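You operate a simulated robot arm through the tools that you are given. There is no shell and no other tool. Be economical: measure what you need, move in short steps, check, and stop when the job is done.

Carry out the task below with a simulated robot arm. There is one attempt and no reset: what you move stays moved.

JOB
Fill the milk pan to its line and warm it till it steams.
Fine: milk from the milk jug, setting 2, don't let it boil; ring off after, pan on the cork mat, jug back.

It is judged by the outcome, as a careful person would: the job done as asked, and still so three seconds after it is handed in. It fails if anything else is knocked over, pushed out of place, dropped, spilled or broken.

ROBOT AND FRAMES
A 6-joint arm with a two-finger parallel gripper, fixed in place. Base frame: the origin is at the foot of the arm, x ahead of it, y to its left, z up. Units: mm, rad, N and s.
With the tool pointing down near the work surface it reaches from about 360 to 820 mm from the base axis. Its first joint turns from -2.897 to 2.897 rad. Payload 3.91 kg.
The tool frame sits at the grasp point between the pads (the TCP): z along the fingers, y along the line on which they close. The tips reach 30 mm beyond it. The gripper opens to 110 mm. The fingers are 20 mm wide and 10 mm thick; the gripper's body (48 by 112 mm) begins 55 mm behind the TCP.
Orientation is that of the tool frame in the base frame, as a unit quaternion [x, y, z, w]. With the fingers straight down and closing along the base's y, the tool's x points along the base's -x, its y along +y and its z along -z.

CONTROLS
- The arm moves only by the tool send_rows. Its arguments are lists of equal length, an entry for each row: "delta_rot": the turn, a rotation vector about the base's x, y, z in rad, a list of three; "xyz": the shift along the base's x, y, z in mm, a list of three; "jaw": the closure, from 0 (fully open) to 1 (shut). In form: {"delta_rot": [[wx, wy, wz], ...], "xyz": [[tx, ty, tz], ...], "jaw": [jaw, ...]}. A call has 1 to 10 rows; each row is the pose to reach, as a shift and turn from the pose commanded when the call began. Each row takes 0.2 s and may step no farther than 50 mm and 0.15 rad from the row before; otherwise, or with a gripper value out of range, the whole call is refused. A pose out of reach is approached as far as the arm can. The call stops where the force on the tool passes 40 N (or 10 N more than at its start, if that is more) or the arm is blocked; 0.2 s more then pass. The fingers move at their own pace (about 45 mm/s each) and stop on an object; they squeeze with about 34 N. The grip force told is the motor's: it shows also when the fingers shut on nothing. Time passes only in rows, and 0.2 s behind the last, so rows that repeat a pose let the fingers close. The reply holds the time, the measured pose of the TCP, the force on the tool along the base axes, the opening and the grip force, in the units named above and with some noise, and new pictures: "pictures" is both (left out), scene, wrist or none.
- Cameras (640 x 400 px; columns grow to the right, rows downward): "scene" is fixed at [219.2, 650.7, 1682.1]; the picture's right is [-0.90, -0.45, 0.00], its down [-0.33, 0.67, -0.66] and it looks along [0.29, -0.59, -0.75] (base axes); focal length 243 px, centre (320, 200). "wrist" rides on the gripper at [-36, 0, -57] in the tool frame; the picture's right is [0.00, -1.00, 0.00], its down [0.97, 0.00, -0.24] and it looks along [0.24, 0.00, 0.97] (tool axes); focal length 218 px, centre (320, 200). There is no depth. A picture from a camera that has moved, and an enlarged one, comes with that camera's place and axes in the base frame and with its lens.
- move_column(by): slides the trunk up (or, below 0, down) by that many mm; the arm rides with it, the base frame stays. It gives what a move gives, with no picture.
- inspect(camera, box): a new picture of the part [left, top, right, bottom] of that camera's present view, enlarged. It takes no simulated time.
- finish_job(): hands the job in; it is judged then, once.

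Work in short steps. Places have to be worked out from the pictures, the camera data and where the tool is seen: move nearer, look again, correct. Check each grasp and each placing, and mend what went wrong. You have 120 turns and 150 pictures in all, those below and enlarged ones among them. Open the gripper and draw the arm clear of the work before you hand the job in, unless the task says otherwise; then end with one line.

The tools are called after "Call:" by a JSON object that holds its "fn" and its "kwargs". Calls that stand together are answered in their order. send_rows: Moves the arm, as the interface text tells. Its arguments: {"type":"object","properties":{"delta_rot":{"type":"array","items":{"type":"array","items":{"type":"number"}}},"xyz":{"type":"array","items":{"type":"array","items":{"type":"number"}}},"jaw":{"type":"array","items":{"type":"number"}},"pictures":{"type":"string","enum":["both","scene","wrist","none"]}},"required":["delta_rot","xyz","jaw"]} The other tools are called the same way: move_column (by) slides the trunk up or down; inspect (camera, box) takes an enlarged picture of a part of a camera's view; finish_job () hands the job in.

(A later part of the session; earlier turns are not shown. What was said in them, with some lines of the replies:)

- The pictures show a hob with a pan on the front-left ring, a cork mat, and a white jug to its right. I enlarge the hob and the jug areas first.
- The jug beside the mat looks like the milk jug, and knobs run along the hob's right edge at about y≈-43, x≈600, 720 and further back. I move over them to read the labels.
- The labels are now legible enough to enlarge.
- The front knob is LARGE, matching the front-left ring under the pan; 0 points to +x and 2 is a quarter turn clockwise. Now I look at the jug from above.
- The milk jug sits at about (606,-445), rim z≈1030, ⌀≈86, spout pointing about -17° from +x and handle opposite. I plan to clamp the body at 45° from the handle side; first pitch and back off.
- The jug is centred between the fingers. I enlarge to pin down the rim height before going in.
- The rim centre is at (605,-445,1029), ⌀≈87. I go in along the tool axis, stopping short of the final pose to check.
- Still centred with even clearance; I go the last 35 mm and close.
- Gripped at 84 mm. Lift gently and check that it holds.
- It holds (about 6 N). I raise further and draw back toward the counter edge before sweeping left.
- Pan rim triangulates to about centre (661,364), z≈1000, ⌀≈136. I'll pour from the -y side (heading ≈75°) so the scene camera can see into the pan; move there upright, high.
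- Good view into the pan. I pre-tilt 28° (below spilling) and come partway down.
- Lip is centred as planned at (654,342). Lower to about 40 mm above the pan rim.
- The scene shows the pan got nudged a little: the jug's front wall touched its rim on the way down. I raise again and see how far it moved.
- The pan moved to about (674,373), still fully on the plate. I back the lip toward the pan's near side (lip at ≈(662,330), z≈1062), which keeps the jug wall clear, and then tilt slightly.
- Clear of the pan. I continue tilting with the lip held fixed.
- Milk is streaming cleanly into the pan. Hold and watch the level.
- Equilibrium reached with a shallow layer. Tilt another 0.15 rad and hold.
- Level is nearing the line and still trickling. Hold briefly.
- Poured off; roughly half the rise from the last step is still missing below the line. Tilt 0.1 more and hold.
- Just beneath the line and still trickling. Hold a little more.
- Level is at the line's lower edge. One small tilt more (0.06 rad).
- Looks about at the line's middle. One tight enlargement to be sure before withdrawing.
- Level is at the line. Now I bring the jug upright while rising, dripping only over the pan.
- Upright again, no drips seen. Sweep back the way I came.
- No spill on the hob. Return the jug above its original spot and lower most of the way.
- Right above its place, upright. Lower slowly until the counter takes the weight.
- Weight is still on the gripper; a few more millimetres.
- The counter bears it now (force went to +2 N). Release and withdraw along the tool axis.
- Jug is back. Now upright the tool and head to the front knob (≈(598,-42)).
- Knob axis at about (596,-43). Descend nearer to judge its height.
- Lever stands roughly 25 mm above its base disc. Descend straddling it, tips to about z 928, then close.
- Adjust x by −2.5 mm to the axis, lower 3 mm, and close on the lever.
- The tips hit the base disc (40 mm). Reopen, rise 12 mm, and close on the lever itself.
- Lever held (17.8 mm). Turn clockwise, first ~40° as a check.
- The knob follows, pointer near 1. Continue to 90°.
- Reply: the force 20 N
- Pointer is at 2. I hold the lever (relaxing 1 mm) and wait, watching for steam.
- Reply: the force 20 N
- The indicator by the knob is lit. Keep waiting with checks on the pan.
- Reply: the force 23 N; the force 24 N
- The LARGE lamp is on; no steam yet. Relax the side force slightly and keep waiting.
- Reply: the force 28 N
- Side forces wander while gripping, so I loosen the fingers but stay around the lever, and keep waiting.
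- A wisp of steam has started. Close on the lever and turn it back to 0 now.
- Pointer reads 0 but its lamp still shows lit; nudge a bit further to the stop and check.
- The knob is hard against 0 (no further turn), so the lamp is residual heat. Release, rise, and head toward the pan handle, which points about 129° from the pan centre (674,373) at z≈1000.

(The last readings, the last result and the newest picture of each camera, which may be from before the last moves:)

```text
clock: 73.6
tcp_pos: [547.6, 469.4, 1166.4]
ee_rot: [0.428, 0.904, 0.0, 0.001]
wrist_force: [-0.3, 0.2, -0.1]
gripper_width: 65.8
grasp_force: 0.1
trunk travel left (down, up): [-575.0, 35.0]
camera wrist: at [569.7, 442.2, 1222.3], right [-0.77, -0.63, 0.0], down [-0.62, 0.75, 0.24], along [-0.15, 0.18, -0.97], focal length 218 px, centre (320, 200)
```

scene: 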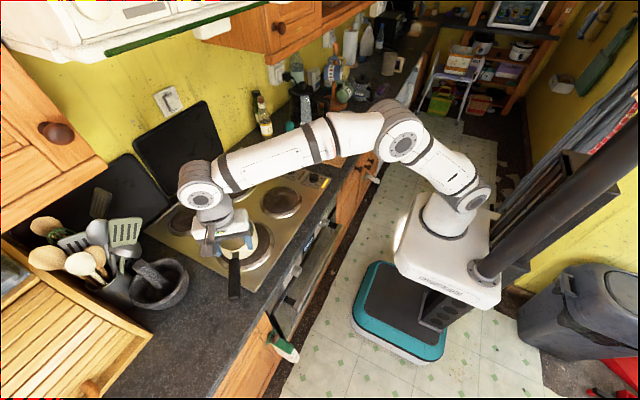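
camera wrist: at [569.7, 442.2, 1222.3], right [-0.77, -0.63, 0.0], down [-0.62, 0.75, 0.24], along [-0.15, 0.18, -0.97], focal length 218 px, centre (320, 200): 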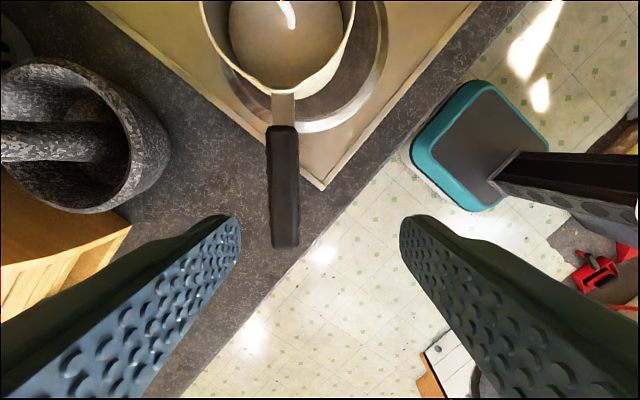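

Handle confirmed: black grip from (611,450) to (532,547), z≈1000, 29 mm wide. I lean the tool 45° along the handle toward the pan and move to a pre-grasp.

Call:
{"fn": "send_rows", "kwargs": {"delta_rot": [[-0.101, -0.083, 0], [-0.202, -0.166, 0], [-0.303, -0.249, 0], [-0.404, -0.332, 0], [-0.505, -0.415, 0], [-0.607, -0.499, 0]], "xyz": [[-2, 11, -8], [-4, 22, -16], [-5, 33, -28], [-6, 44, -42], [-7, 55, -56], [-8, 66, -70]], "jaw": [0.35, 0.35, 0.35, 0.35, 0.35, 0.35]}}

```text
clock: 75.0
tcp_pos: [539.9, 534.6, 1095.4]
ee_rot: [0.395, 0.834, -0.164, 0.349]
wrist_force: [0.2, 0.2, -0.4]
gripper_width: 71.6
grasp_force: 0.0
trunk travel left (down, up): [-575.0, 35.0]
camera wrist: at [530.2, 546.6, 1160.6], right [-0.77, -0.63, 0.0], down [-0.54, 0.66, -0.52], along [0.33, -0.4, -0.85], focal length 218 px, centre (320, 200)
```

scene: 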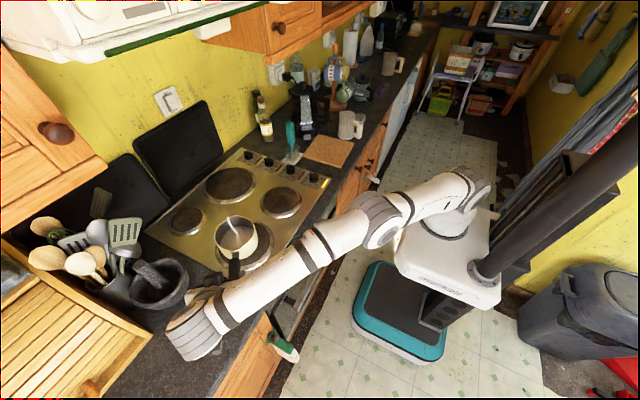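
wrist: 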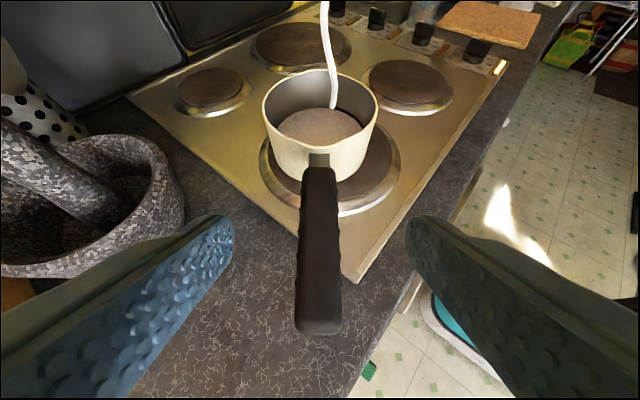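

Handle is centred between the fingers. Advance along the tool axis to (598,465,997), without closing yet.

Call:
{"fn": "send_rows", "kwargs": {"delta_rot": [[0, 0, 0], [0, 0, 0], [0, 0, 0], [0, 0, 0], [0, 0, 0]], "xyz": [[12, -14, -20], [24, -28, -40], [36, -43, -62], [48, -57, -82], [58, -69.5, -98]], "jaw": [0.35, 0.35, 0.35, 0.35, 0.35]}}

Call:
{"fn": "inspect", "kwargs": {"camera": "scene", "box": [190, 205, 300, 305]}}

```text
clock: 76.2
tcp_pos: [598.3, 464.9, 997.7]
ee_rot: [0.395, 0.835, -0.164, 0.347]
wrist_force: [-0.5, -0.3, 0.5]
gripper_width: 71.5
grasp_force: 0.0
trunk travel left (down, up): [-575.0, 35.0]
camera wrist: at [587.3, 476.1, 1063.1], right [-0.77, -0.63, 0.0], down [-0.54, 0.66, -0.52], along [0.33, -0.4, -0.86], focal length 218 px, centre (320, 200)
```

scene: 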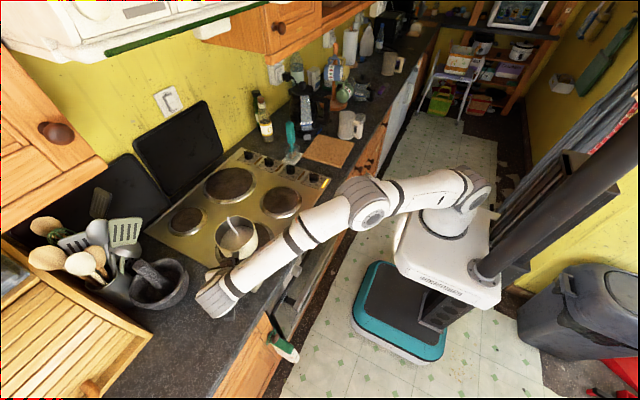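
wrist: 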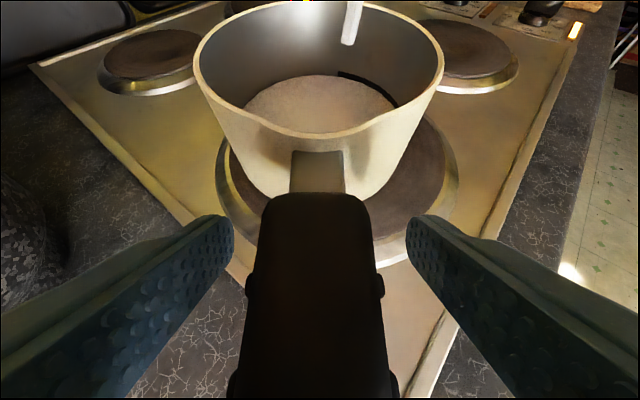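

```text
4.00 times, centred on (245, 255) of scene
camera zoom: at [219.2, 650.7, 1682.1], right [-0.9, -0.45, 0.0], down [-0.33, 0.67, -0.66], along [0.29, -0.59, -0.75], focal length 972 px, centre (620, -20)
```

zoom: 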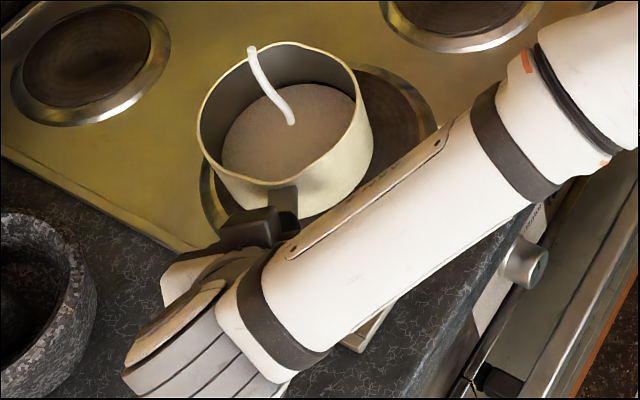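

Fingers straddle the handle with even gaps. Quick check of level versus line from here, then close.

Call:
{"fn": "inspect", "kwargs": {"camera": "wrist", "box": [240, 40, 440, 150]}}

Call:
{"fn": "send_rows", "kwargs": {"delta_rot": [[0, 0, 0], [0, 0, 0], [0, 0, 0], [0, 0, 0], [0, 0, 0]], "xyz": [[0, 0, 0], [0, 0, 0], [0, 0, 0], [0, 0, 0], [0, 0, 0]], "jaw": [0.6, 0.8, 1, 1, 1], "pictures": "wrist"}}

```text
3.20 times, centred on (340, 95) of wrist
camera zoom: at [587.3, 476.1, 1063.1], right [-0.77, -0.63, 0.0], down [-0.54, 0.66, -0.52], along [0.33, -0.4, -0.86], focal length 698 px, centre (256, 536)
```

zoom: 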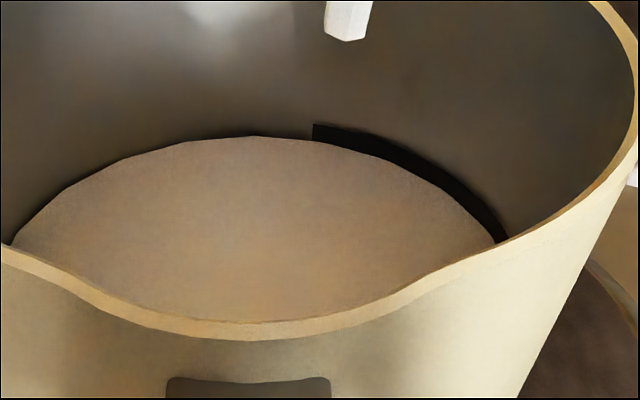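

```text
clock: 77.4
tcp_pos: [597.0, 464.4, 998.0]
ee_rot: [0.395, 0.835, -0.164, 0.347]
wrist_force: [0.8, 1.4, -0.1]
gripper_width: 29.8
grasp_force: 34.1
trunk travel left (down, up): [-575.0, 35.0]
camera wrist: at [587.1, 476.6, 1063.5], right [-0.77, -0.63, 0.0], down [-0.54, 0.66, -0.52], along [0.33, -0.4, -0.86], focal length 218 px, centre (320, 200)
```

wrist: 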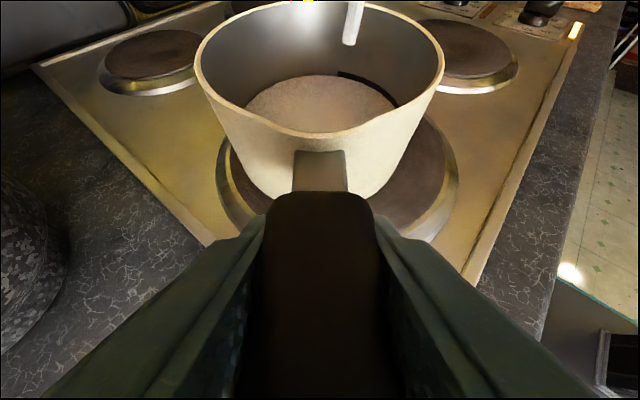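

Level lies within the line band, and the grip is on at 29.8 mm. Test-lift about 8 mm.

Call:
{"fn": "send_rows", "kwargs": {"delta_rot": [[0, 0, 0], [0, 0, 0], [0, 0, 0], [0, 0, 0]], "xyz": [[0, 0, 2], [0, 0, 4], [0, 0, 6], [0, 0, 8]], "jaw": [1, 1, 1, 1], "pictures": "wrist"}}

Call:
{"fn": "inspect", "kwargs": {"camera": "scene", "box": [190, 205, 300, 275]}}

```text
clock: 78.4
tcp_pos: [598.5, 463.2, 1005.1]
ee_rot: [0.395, 0.836, -0.163, 0.346]
wrist_force: [0.3, -0.6, -8.5]
gripper_width: 29.9
grasp_force: 34.0
trunk travel left (down, up): [-575.0, 35.0]
camera wrist: at [588.8, 476.6, 1070.5], right [-0.77, -0.63, 0.0], down [-0.54, 0.66, -0.52], along [0.33, -0.4, -0.86], focal length 218 px, centre (320, 200)
```

wrist: 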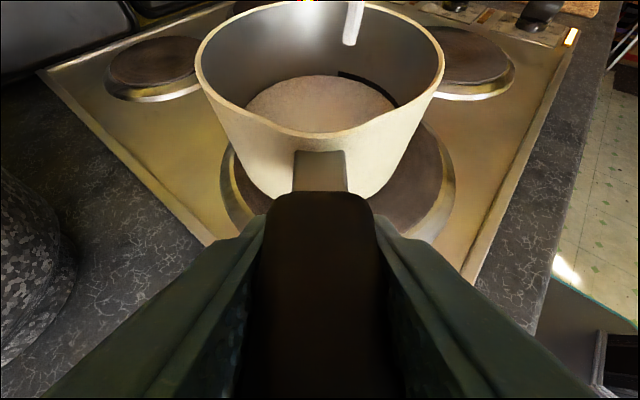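

```text
5.71 times, centred on (245, 240) of scene
camera zoom: at [219.2, 650.7, 1682.1], right [-0.9, -0.45, 0.0], down [-0.33, 0.67, -0.66], along [0.29, -0.59, -0.75], focal length 1388 px, centre (749, -29)
```

zoom: 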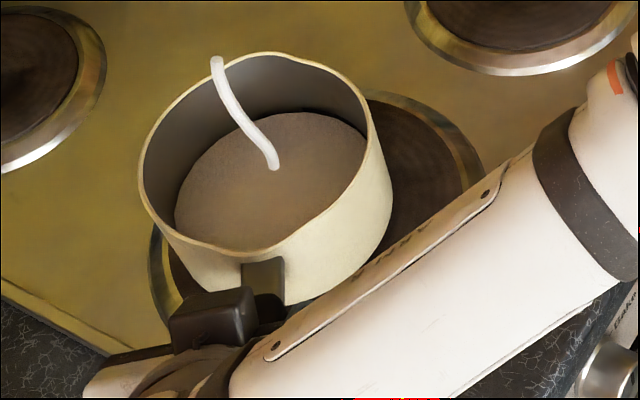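

Held rigidly, level, full weight 8.5 N. Raise to clear height.

Call:
{"fn": "send_rows", "kwargs": {"delta_rot": [[0, 0, 0], [0, 0, 0], [0, 0, 0], [0, 0, 0], [0, 0, 0]], "xyz": [[0, 0, 10], [0, 0, 25], [0, 0, 42], [0, 0, 58], [0, 0, 68]], "jaw": [1, 1, 1, 1, 1], "pictures": "wrist"}}

Call:
{"fn": "send_rows", "kwargs": {"delta_rot": [[0, 0, -0.01], [0, 0, -0.03], [0, 0, -0.055], [0, 0, -0.08], [0, 0, -0.105], [0, 0, -0.13], [0, 0, -0.155], [0, 0, -0.18], [0, 0, -0.2], [0, 0, -0.21]], "xyz": [[0, -15, 0], [0, -40, 0], [0, -70, 0], [0, -103, 0], [0, -136, 0], [0, -169, 0], [0, -202, 0], [0, -232, 0], [0, -257, 0], [0, -270, 0]], "jaw": [1, 1, 1, 1, 1, 1, 1, 1, 1, 1], "pictures": "both"}}

```text
clock: 79.6
tcp_pos: [599.4, 464.9, 1073.0]
ee_rot: [0.396, 0.835, -0.165, 0.345]
wrist_force: [-0.5, 0.1, -8.4]
gripper_width: 29.9
grasp_force: 33.7
trunk travel left (down, up): [-575.0, 35.0]
camera wrist: at [589.4, 477.8, 1138.0], right [-0.77, -0.63, 0.0], down [-0.54, 0.66, -0.52], along [0.33, -0.4, -0.86], focal length 218 px, centre (320, 200)
```

wrist: 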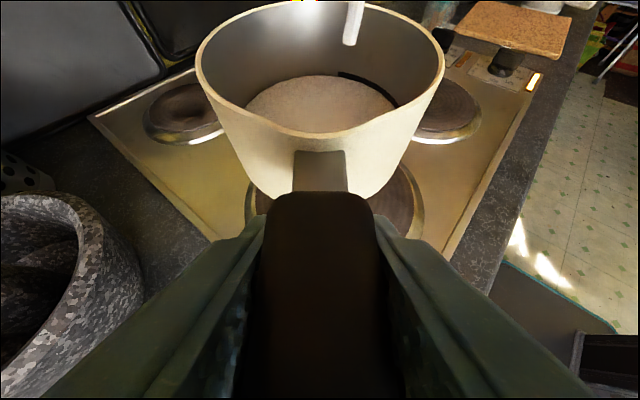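

```text
clock: 81.8
tcp_pos: [598.5, 195.4, 1069.5]
ee_rot: [0.48, 0.79, -0.199, 0.327]
wrist_force: [-0.7, 0.2, -7.6]
gripper_width: 29.9
grasp_force: 34.4
trunk travel left (down, up): [-575.0, 35.0]
camera wrist: at [591.1, 208.5, 1137.0], right [-0.89, -0.46, 0.0], down [-0.39, 0.76, -0.52], along [0.24, -0.46, -0.86], focal length 218 px, centre (320, 200)
```

scene: 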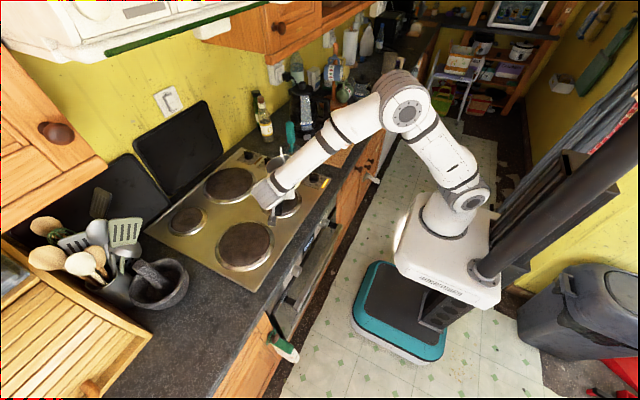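
wrist: 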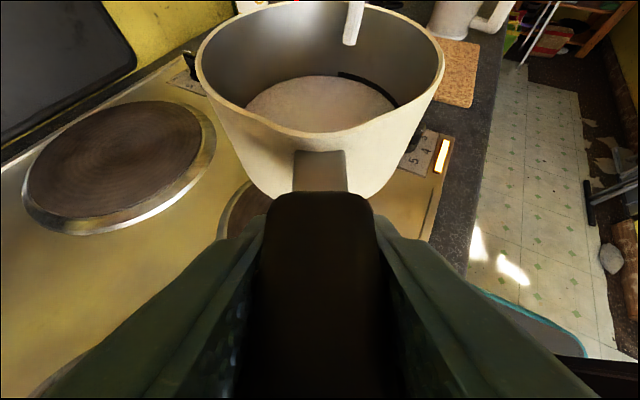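

Pan stays level, ring is clear. Continue the sweep to above the mat.

Call:
{"fn": "send_rows", "kwargs": {"delta_rot": [[0, 0, -0.01], [0, 0, -0.03], [0, 0, -0.06], [0, 0, -0.09], [0, 0, -0.12], [0, 0, -0.15], [0, 0, -0.18], [0, 0, -0.2], [0, 0, -0.22], [0, 0, -0.226]], "xyz": [[0, -20, 0], [0, -55, 0], [0, -97, 0], [0, -140, 0], [0, -185, 0], [0, -230, 0], [0, -275, 0], [0, -315, 0], [0, -345, 0], [0, -359, 0]], "jaw": [1, 1, 1, 1, 1, 1, 1, 1, 1, 1], "pictures": "both"}}

Call:
{"fn": "inspect", "kwargs": {"camera": "scene", "box": [250, 90, 410, 190]}}

```text
clock: 84.0
tcp_pos: [597.9, -164.2, 1072.4]
ee_rot: [0.566, 0.73, -0.235, 0.302]
wrist_force: [0.5, 0.4, -7.4]
gripper_width: 29.8
grasp_force: 34.1
trunk travel left (down, up): [-575.0, 35.0]
camera wrist: at [593.7, -149.4, 1138.3], right [-0.97, -0.25, 0.0], down [-0.21, 0.83, -0.52], along [0.13, -0.5, -0.86], focal length 218 px, centre (320, 200)
```

scene: 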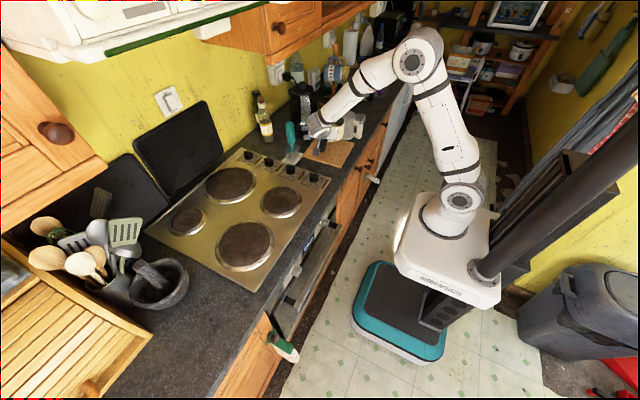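
wrist: 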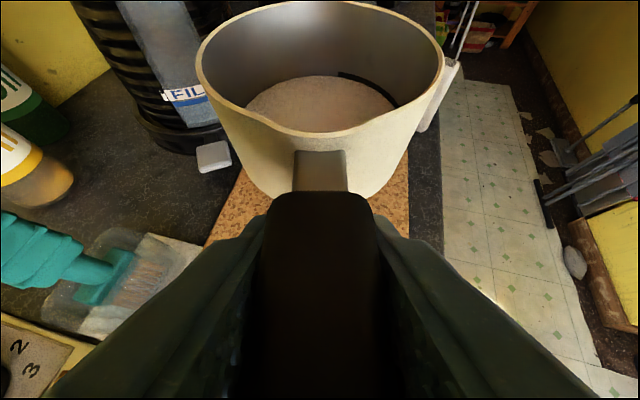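

```text
4.00 times, centred on (330, 140) of scene
camera zoom: at [219.2, 650.7, 1682.1], right [-0.9, -0.45, 0.0], down [-0.33, 0.67, -0.66], along [0.29, -0.59, -0.75], focal length 972 px, centre (280, 440)
```

zoom: 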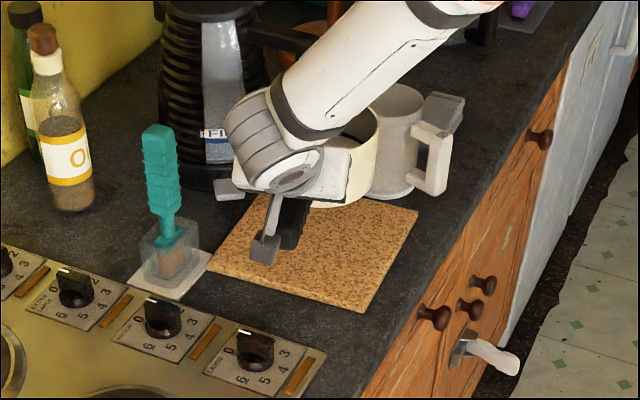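

Pan centre is at about (628,-278), the mat's middle, and the LARGE lamp is now out. Lower, stopping a little above contact.

Call:
{"fn": "send_rows", "kwargs": {"delta_rot": [[0, 0, 0], [0, 0, 0], [0, 0, 0], [0, 0, 0]], "xyz": [[1, -2, -20], [1, -3, -42], [1, -3, -58], [1, -3, -66]], "jaw": [1, 1, 1, 1], "pictures": "wrist"}}

Call:
{"fn": "inspect", "kwargs": {"camera": "scene", "box": [270, 100, 380, 180]}}

```text
clock: 85.0
tcp_pos: [598.5, -167.8, 1006.8]
ee_rot: [0.567, 0.73, -0.235, 0.303]
wrist_force: [0.5, 0.4, -7.1]
gripper_width: 29.8
grasp_force: 33.7
trunk travel left (down, up): [-575.0, 35.0]
camera wrist: at [594.7, -151.9, 1072.0], right [-0.97, -0.25, 0.0], down [-0.21, 0.83, -0.52], along [0.13, -0.5, -0.86], focal length 218 px, centre (320, 200)
```

wrist: 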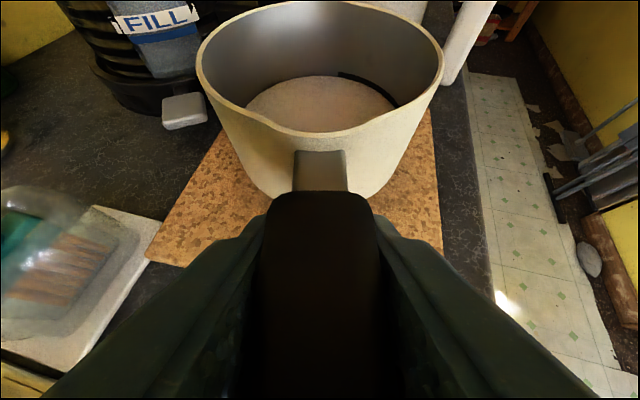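

```text
5.00 times, centred on (325, 140) of scene
camera zoom: at [219.2, 650.7, 1682.1], right [-0.9, -0.45, 0.0], down [-0.33, 0.67, -0.66], along [0.29, -0.59, -0.75], focal length 1215 px, centre (295, 500)
```

zoom: 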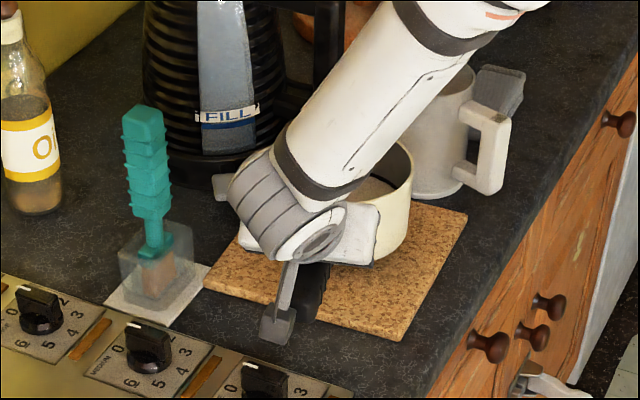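

Well inside the mat. Lower gently until the mat takes the weight.

Call:
{"fn": "send_rows", "kwargs": {"delta_rot": [[0, 0, 0], [0, 0, 0], [0, 0, 0], [0, 0, 0], [0, 0, 0]], "xyz": [[0, 0, -4], [0, 0, -7], [0, 0, -10], [0, 0, -12], [0, 0, -12]], "jaw": [1, 1, 1, 1, 1], "pictures": "none"}}

```text
clock: 86.2
tcp_pos: [599.1, -167.9, 995.6]
ee_rot: [0.566, 0.73, -0.235, 0.302]
wrist_force: [-0.3, -0.8, -7.7]
gripper_width: 29.8
grasp_force: 33.7
trunk travel left (down, up): [-575.0, 35.0]
```

Still carrying the full weight; keep lowering in small steps.

Call:
{"fn": "send_rows", "kwargs": {"delta_rot": [[0, 0, 0], [0, 0, 0], [0, 0, 0], [0, 0, 0]], "xyz": [[0, 0, -1.5], [0, 0, -3], [0, 0, -4], [0, 0, -4]], "jaw": [1, 1, 1, 1], "pictures": "none"}}

```text
clock: 87.2
tcp_pos: [600.7, -167.6, 991.1]
ee_rot: [0.566, 0.73, -0.235, 0.303]
wrist_force: [-0.3, -0.2, -8.3]
gripper_width: 29.9
grasp_force: 34.5
trunk travel left (down, up): [-575.0, 35.0]
```

Call:
{"fn": "send_rows", "kwargs": {"delta_rot": [[0, 0, 0], [0, 0, 0], [0, 0, 0], [0, 0, 0]], "xyz": [[0, 0, -1], [0, 0, -2], [0, 0, -3], [0, 0, -3]], "jaw": [1, 1, 1, 1], "pictures": "wrist"}}

Call:
{"fn": "inspect", "kwargs": {"camera": "scene", "box": [290, 110, 370, 170]}}

```text
clock: 88.2
tcp_pos: [599.8, -167.2, 990.0]
ee_rot: [0.566, 0.729, -0.236, 0.304]
wrist_force: [0.6, 0.7, 9.0]
gripper_width: 29.9
grasp_force: 34.3
trunk travel left (down, up): [-575.0, 35.0]
camera wrist: at [595.3, -151.9, 1055.4], right [-0.97, -0.25, 0.0], down [-0.21, 0.83, -0.52], along [0.13, -0.5, -0.85], focal length 218 px, centre (320, 200)
```

wrist: 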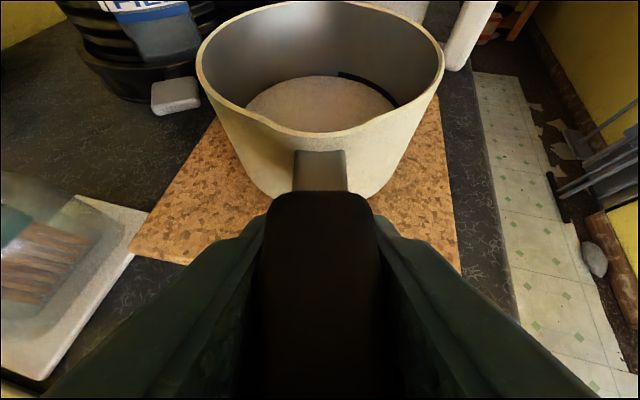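

```text
6.67 times, centred on (330, 140) of scene
camera zoom: at [219.2, 650.7, 1682.1], right [-0.9, -0.45, 0.0], down [-0.33, 0.67, -0.66], along [0.29, -0.59, -0.75], focal length 1620 px, centre (253, 600)
```

zoom: 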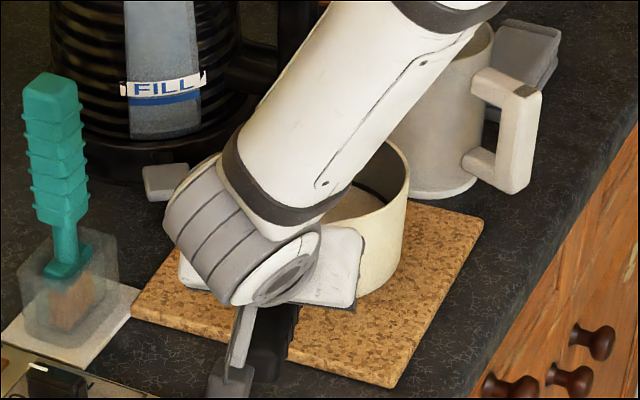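

Touchdown (+9 N). Relieve 1 mm, open, and withdraw along the tool axis.

Call:
{"fn": "send_rows", "kwargs": {"delta_rot": [[0, 0, 0], [0, 0, 0], [0, 0, 0], [0, 0, 0], [0, 0, 0], [0, 0, 0], [0, 0, 0], [0, 0, 0], [0, 0, 0]], "xyz": [[0, 0, 1], [0, 0, 1], [0, 0, 1], [0, 0, 1], [-3, 14, 15], [-8, 31, 33], [-13, 52, 55], [-20, 73, 85], [-25, 85, 130]], "jaw": [1, 0.7, 0.4, 0.4, 0.4, 0.4, 0.4, 0.4, 0.4]}}

```text
clock: 90.2
tcp_pos: [572.9, -82.3, 1120.6]
ee_rot: [0.566, 0.731, -0.233, 0.303]
wrist_force: [0.3, -0.6, -0.7]
gripper_width: 66.1
grasp_force: 0.1
trunk travel left (down, up): [-575.0, 35.0]
camera wrist: at [568.1, -67.1, 1185.5], right [-0.97, -0.25, 0.0], down [-0.21, 0.83, -0.52], along [0.13, -0.5, -0.86], focal length 218 px, centre (320, 200)
```

scene: 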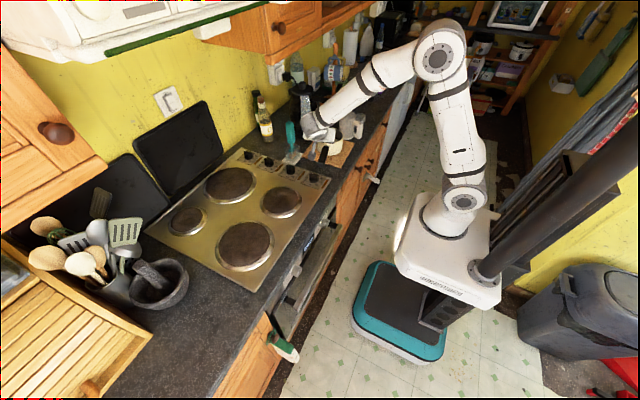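
wrist: 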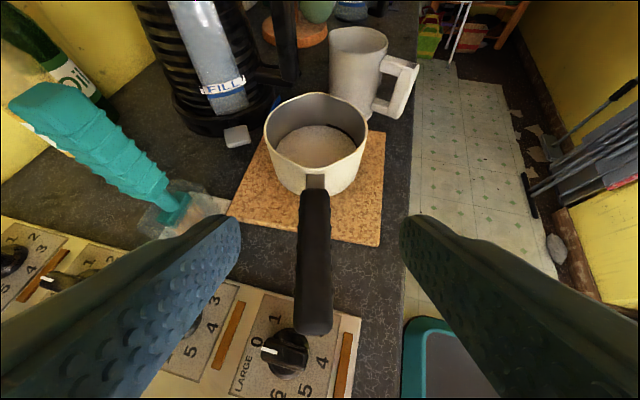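

Pan stands on the mat, knob at 0 with lamp out, jug in place. Draw the arm clear upwards and back, then a final look.

Call:
{"fn": "send_rows", "kwargs": {"delta_rot": [[0, 0, 0], [0, 0, 0], [0, 0, 0], [0, 0, 0], [0, 0, 0], [0, 0, 0]], "xyz": [[-10, 10, 35], [-25, 25, 70], [-45, 45, 100], [-65, 70, 125], [-90, 95, 145], [-115, 120, 160]], "jaw": [0.2, 0, 0, 0, 0, 0], "pictures": "wrist"}}

Call:
{"fn": "inspect", "kwargs": {"camera": "scene", "box": [230, 90, 390, 200]}}

```text
clock: 91.6
tcp_pos: [459.4, 39.8, 1279.0]
ee_rot: [0.566, 0.729, -0.236, 0.303]
wrist_force: [-0.3, -0.4, 0.4]
gripper_width: 110.1
grasp_force: 0.1
trunk travel left (down, up): [-575.0, 35.0]
camera wrist: at [455.2, 55.0, 1344.2], right [-0.97, -0.25, 0.0], down [-0.21, 0.83, -0.52], along [0.13, -0.5, -0.86], focal length 218 px, centre (320, 200)
```

wrist: 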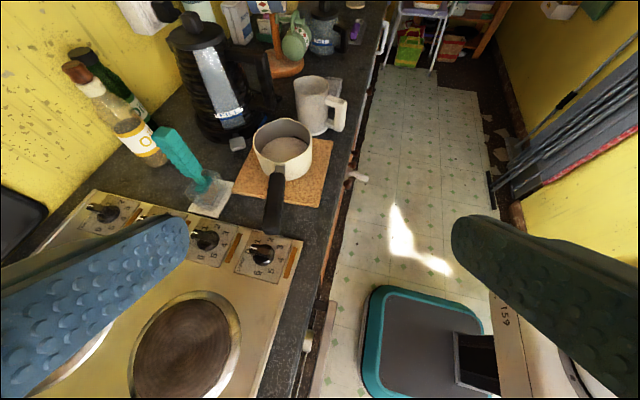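

```text
3.64 times, centred on (310, 145) of scene
camera zoom: at [219.2, 650.7, 1682.1], right [-0.9, -0.45, 0.0], down [-0.33, 0.67, -0.66], along [0.29, -0.59, -0.75], focal length 884 px, centre (356, 400)
```

zoom: 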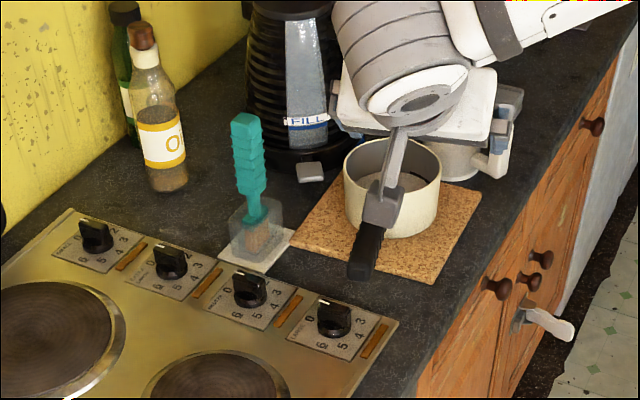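

Everything is in place: the pan is on the mat with milk at its line, the jug is back, all knobs are at 0, and nothing else is disturbed. I hand in the job.

Call:
{"fn": "finish_job", "kwargs": {}}

```text
The job is handed in.
```

The milk pan was filled to its line from the jug, warmed on setting 2 until it steamed without boiling, and is now on the cork mat with the ring off and the jug back in its place.
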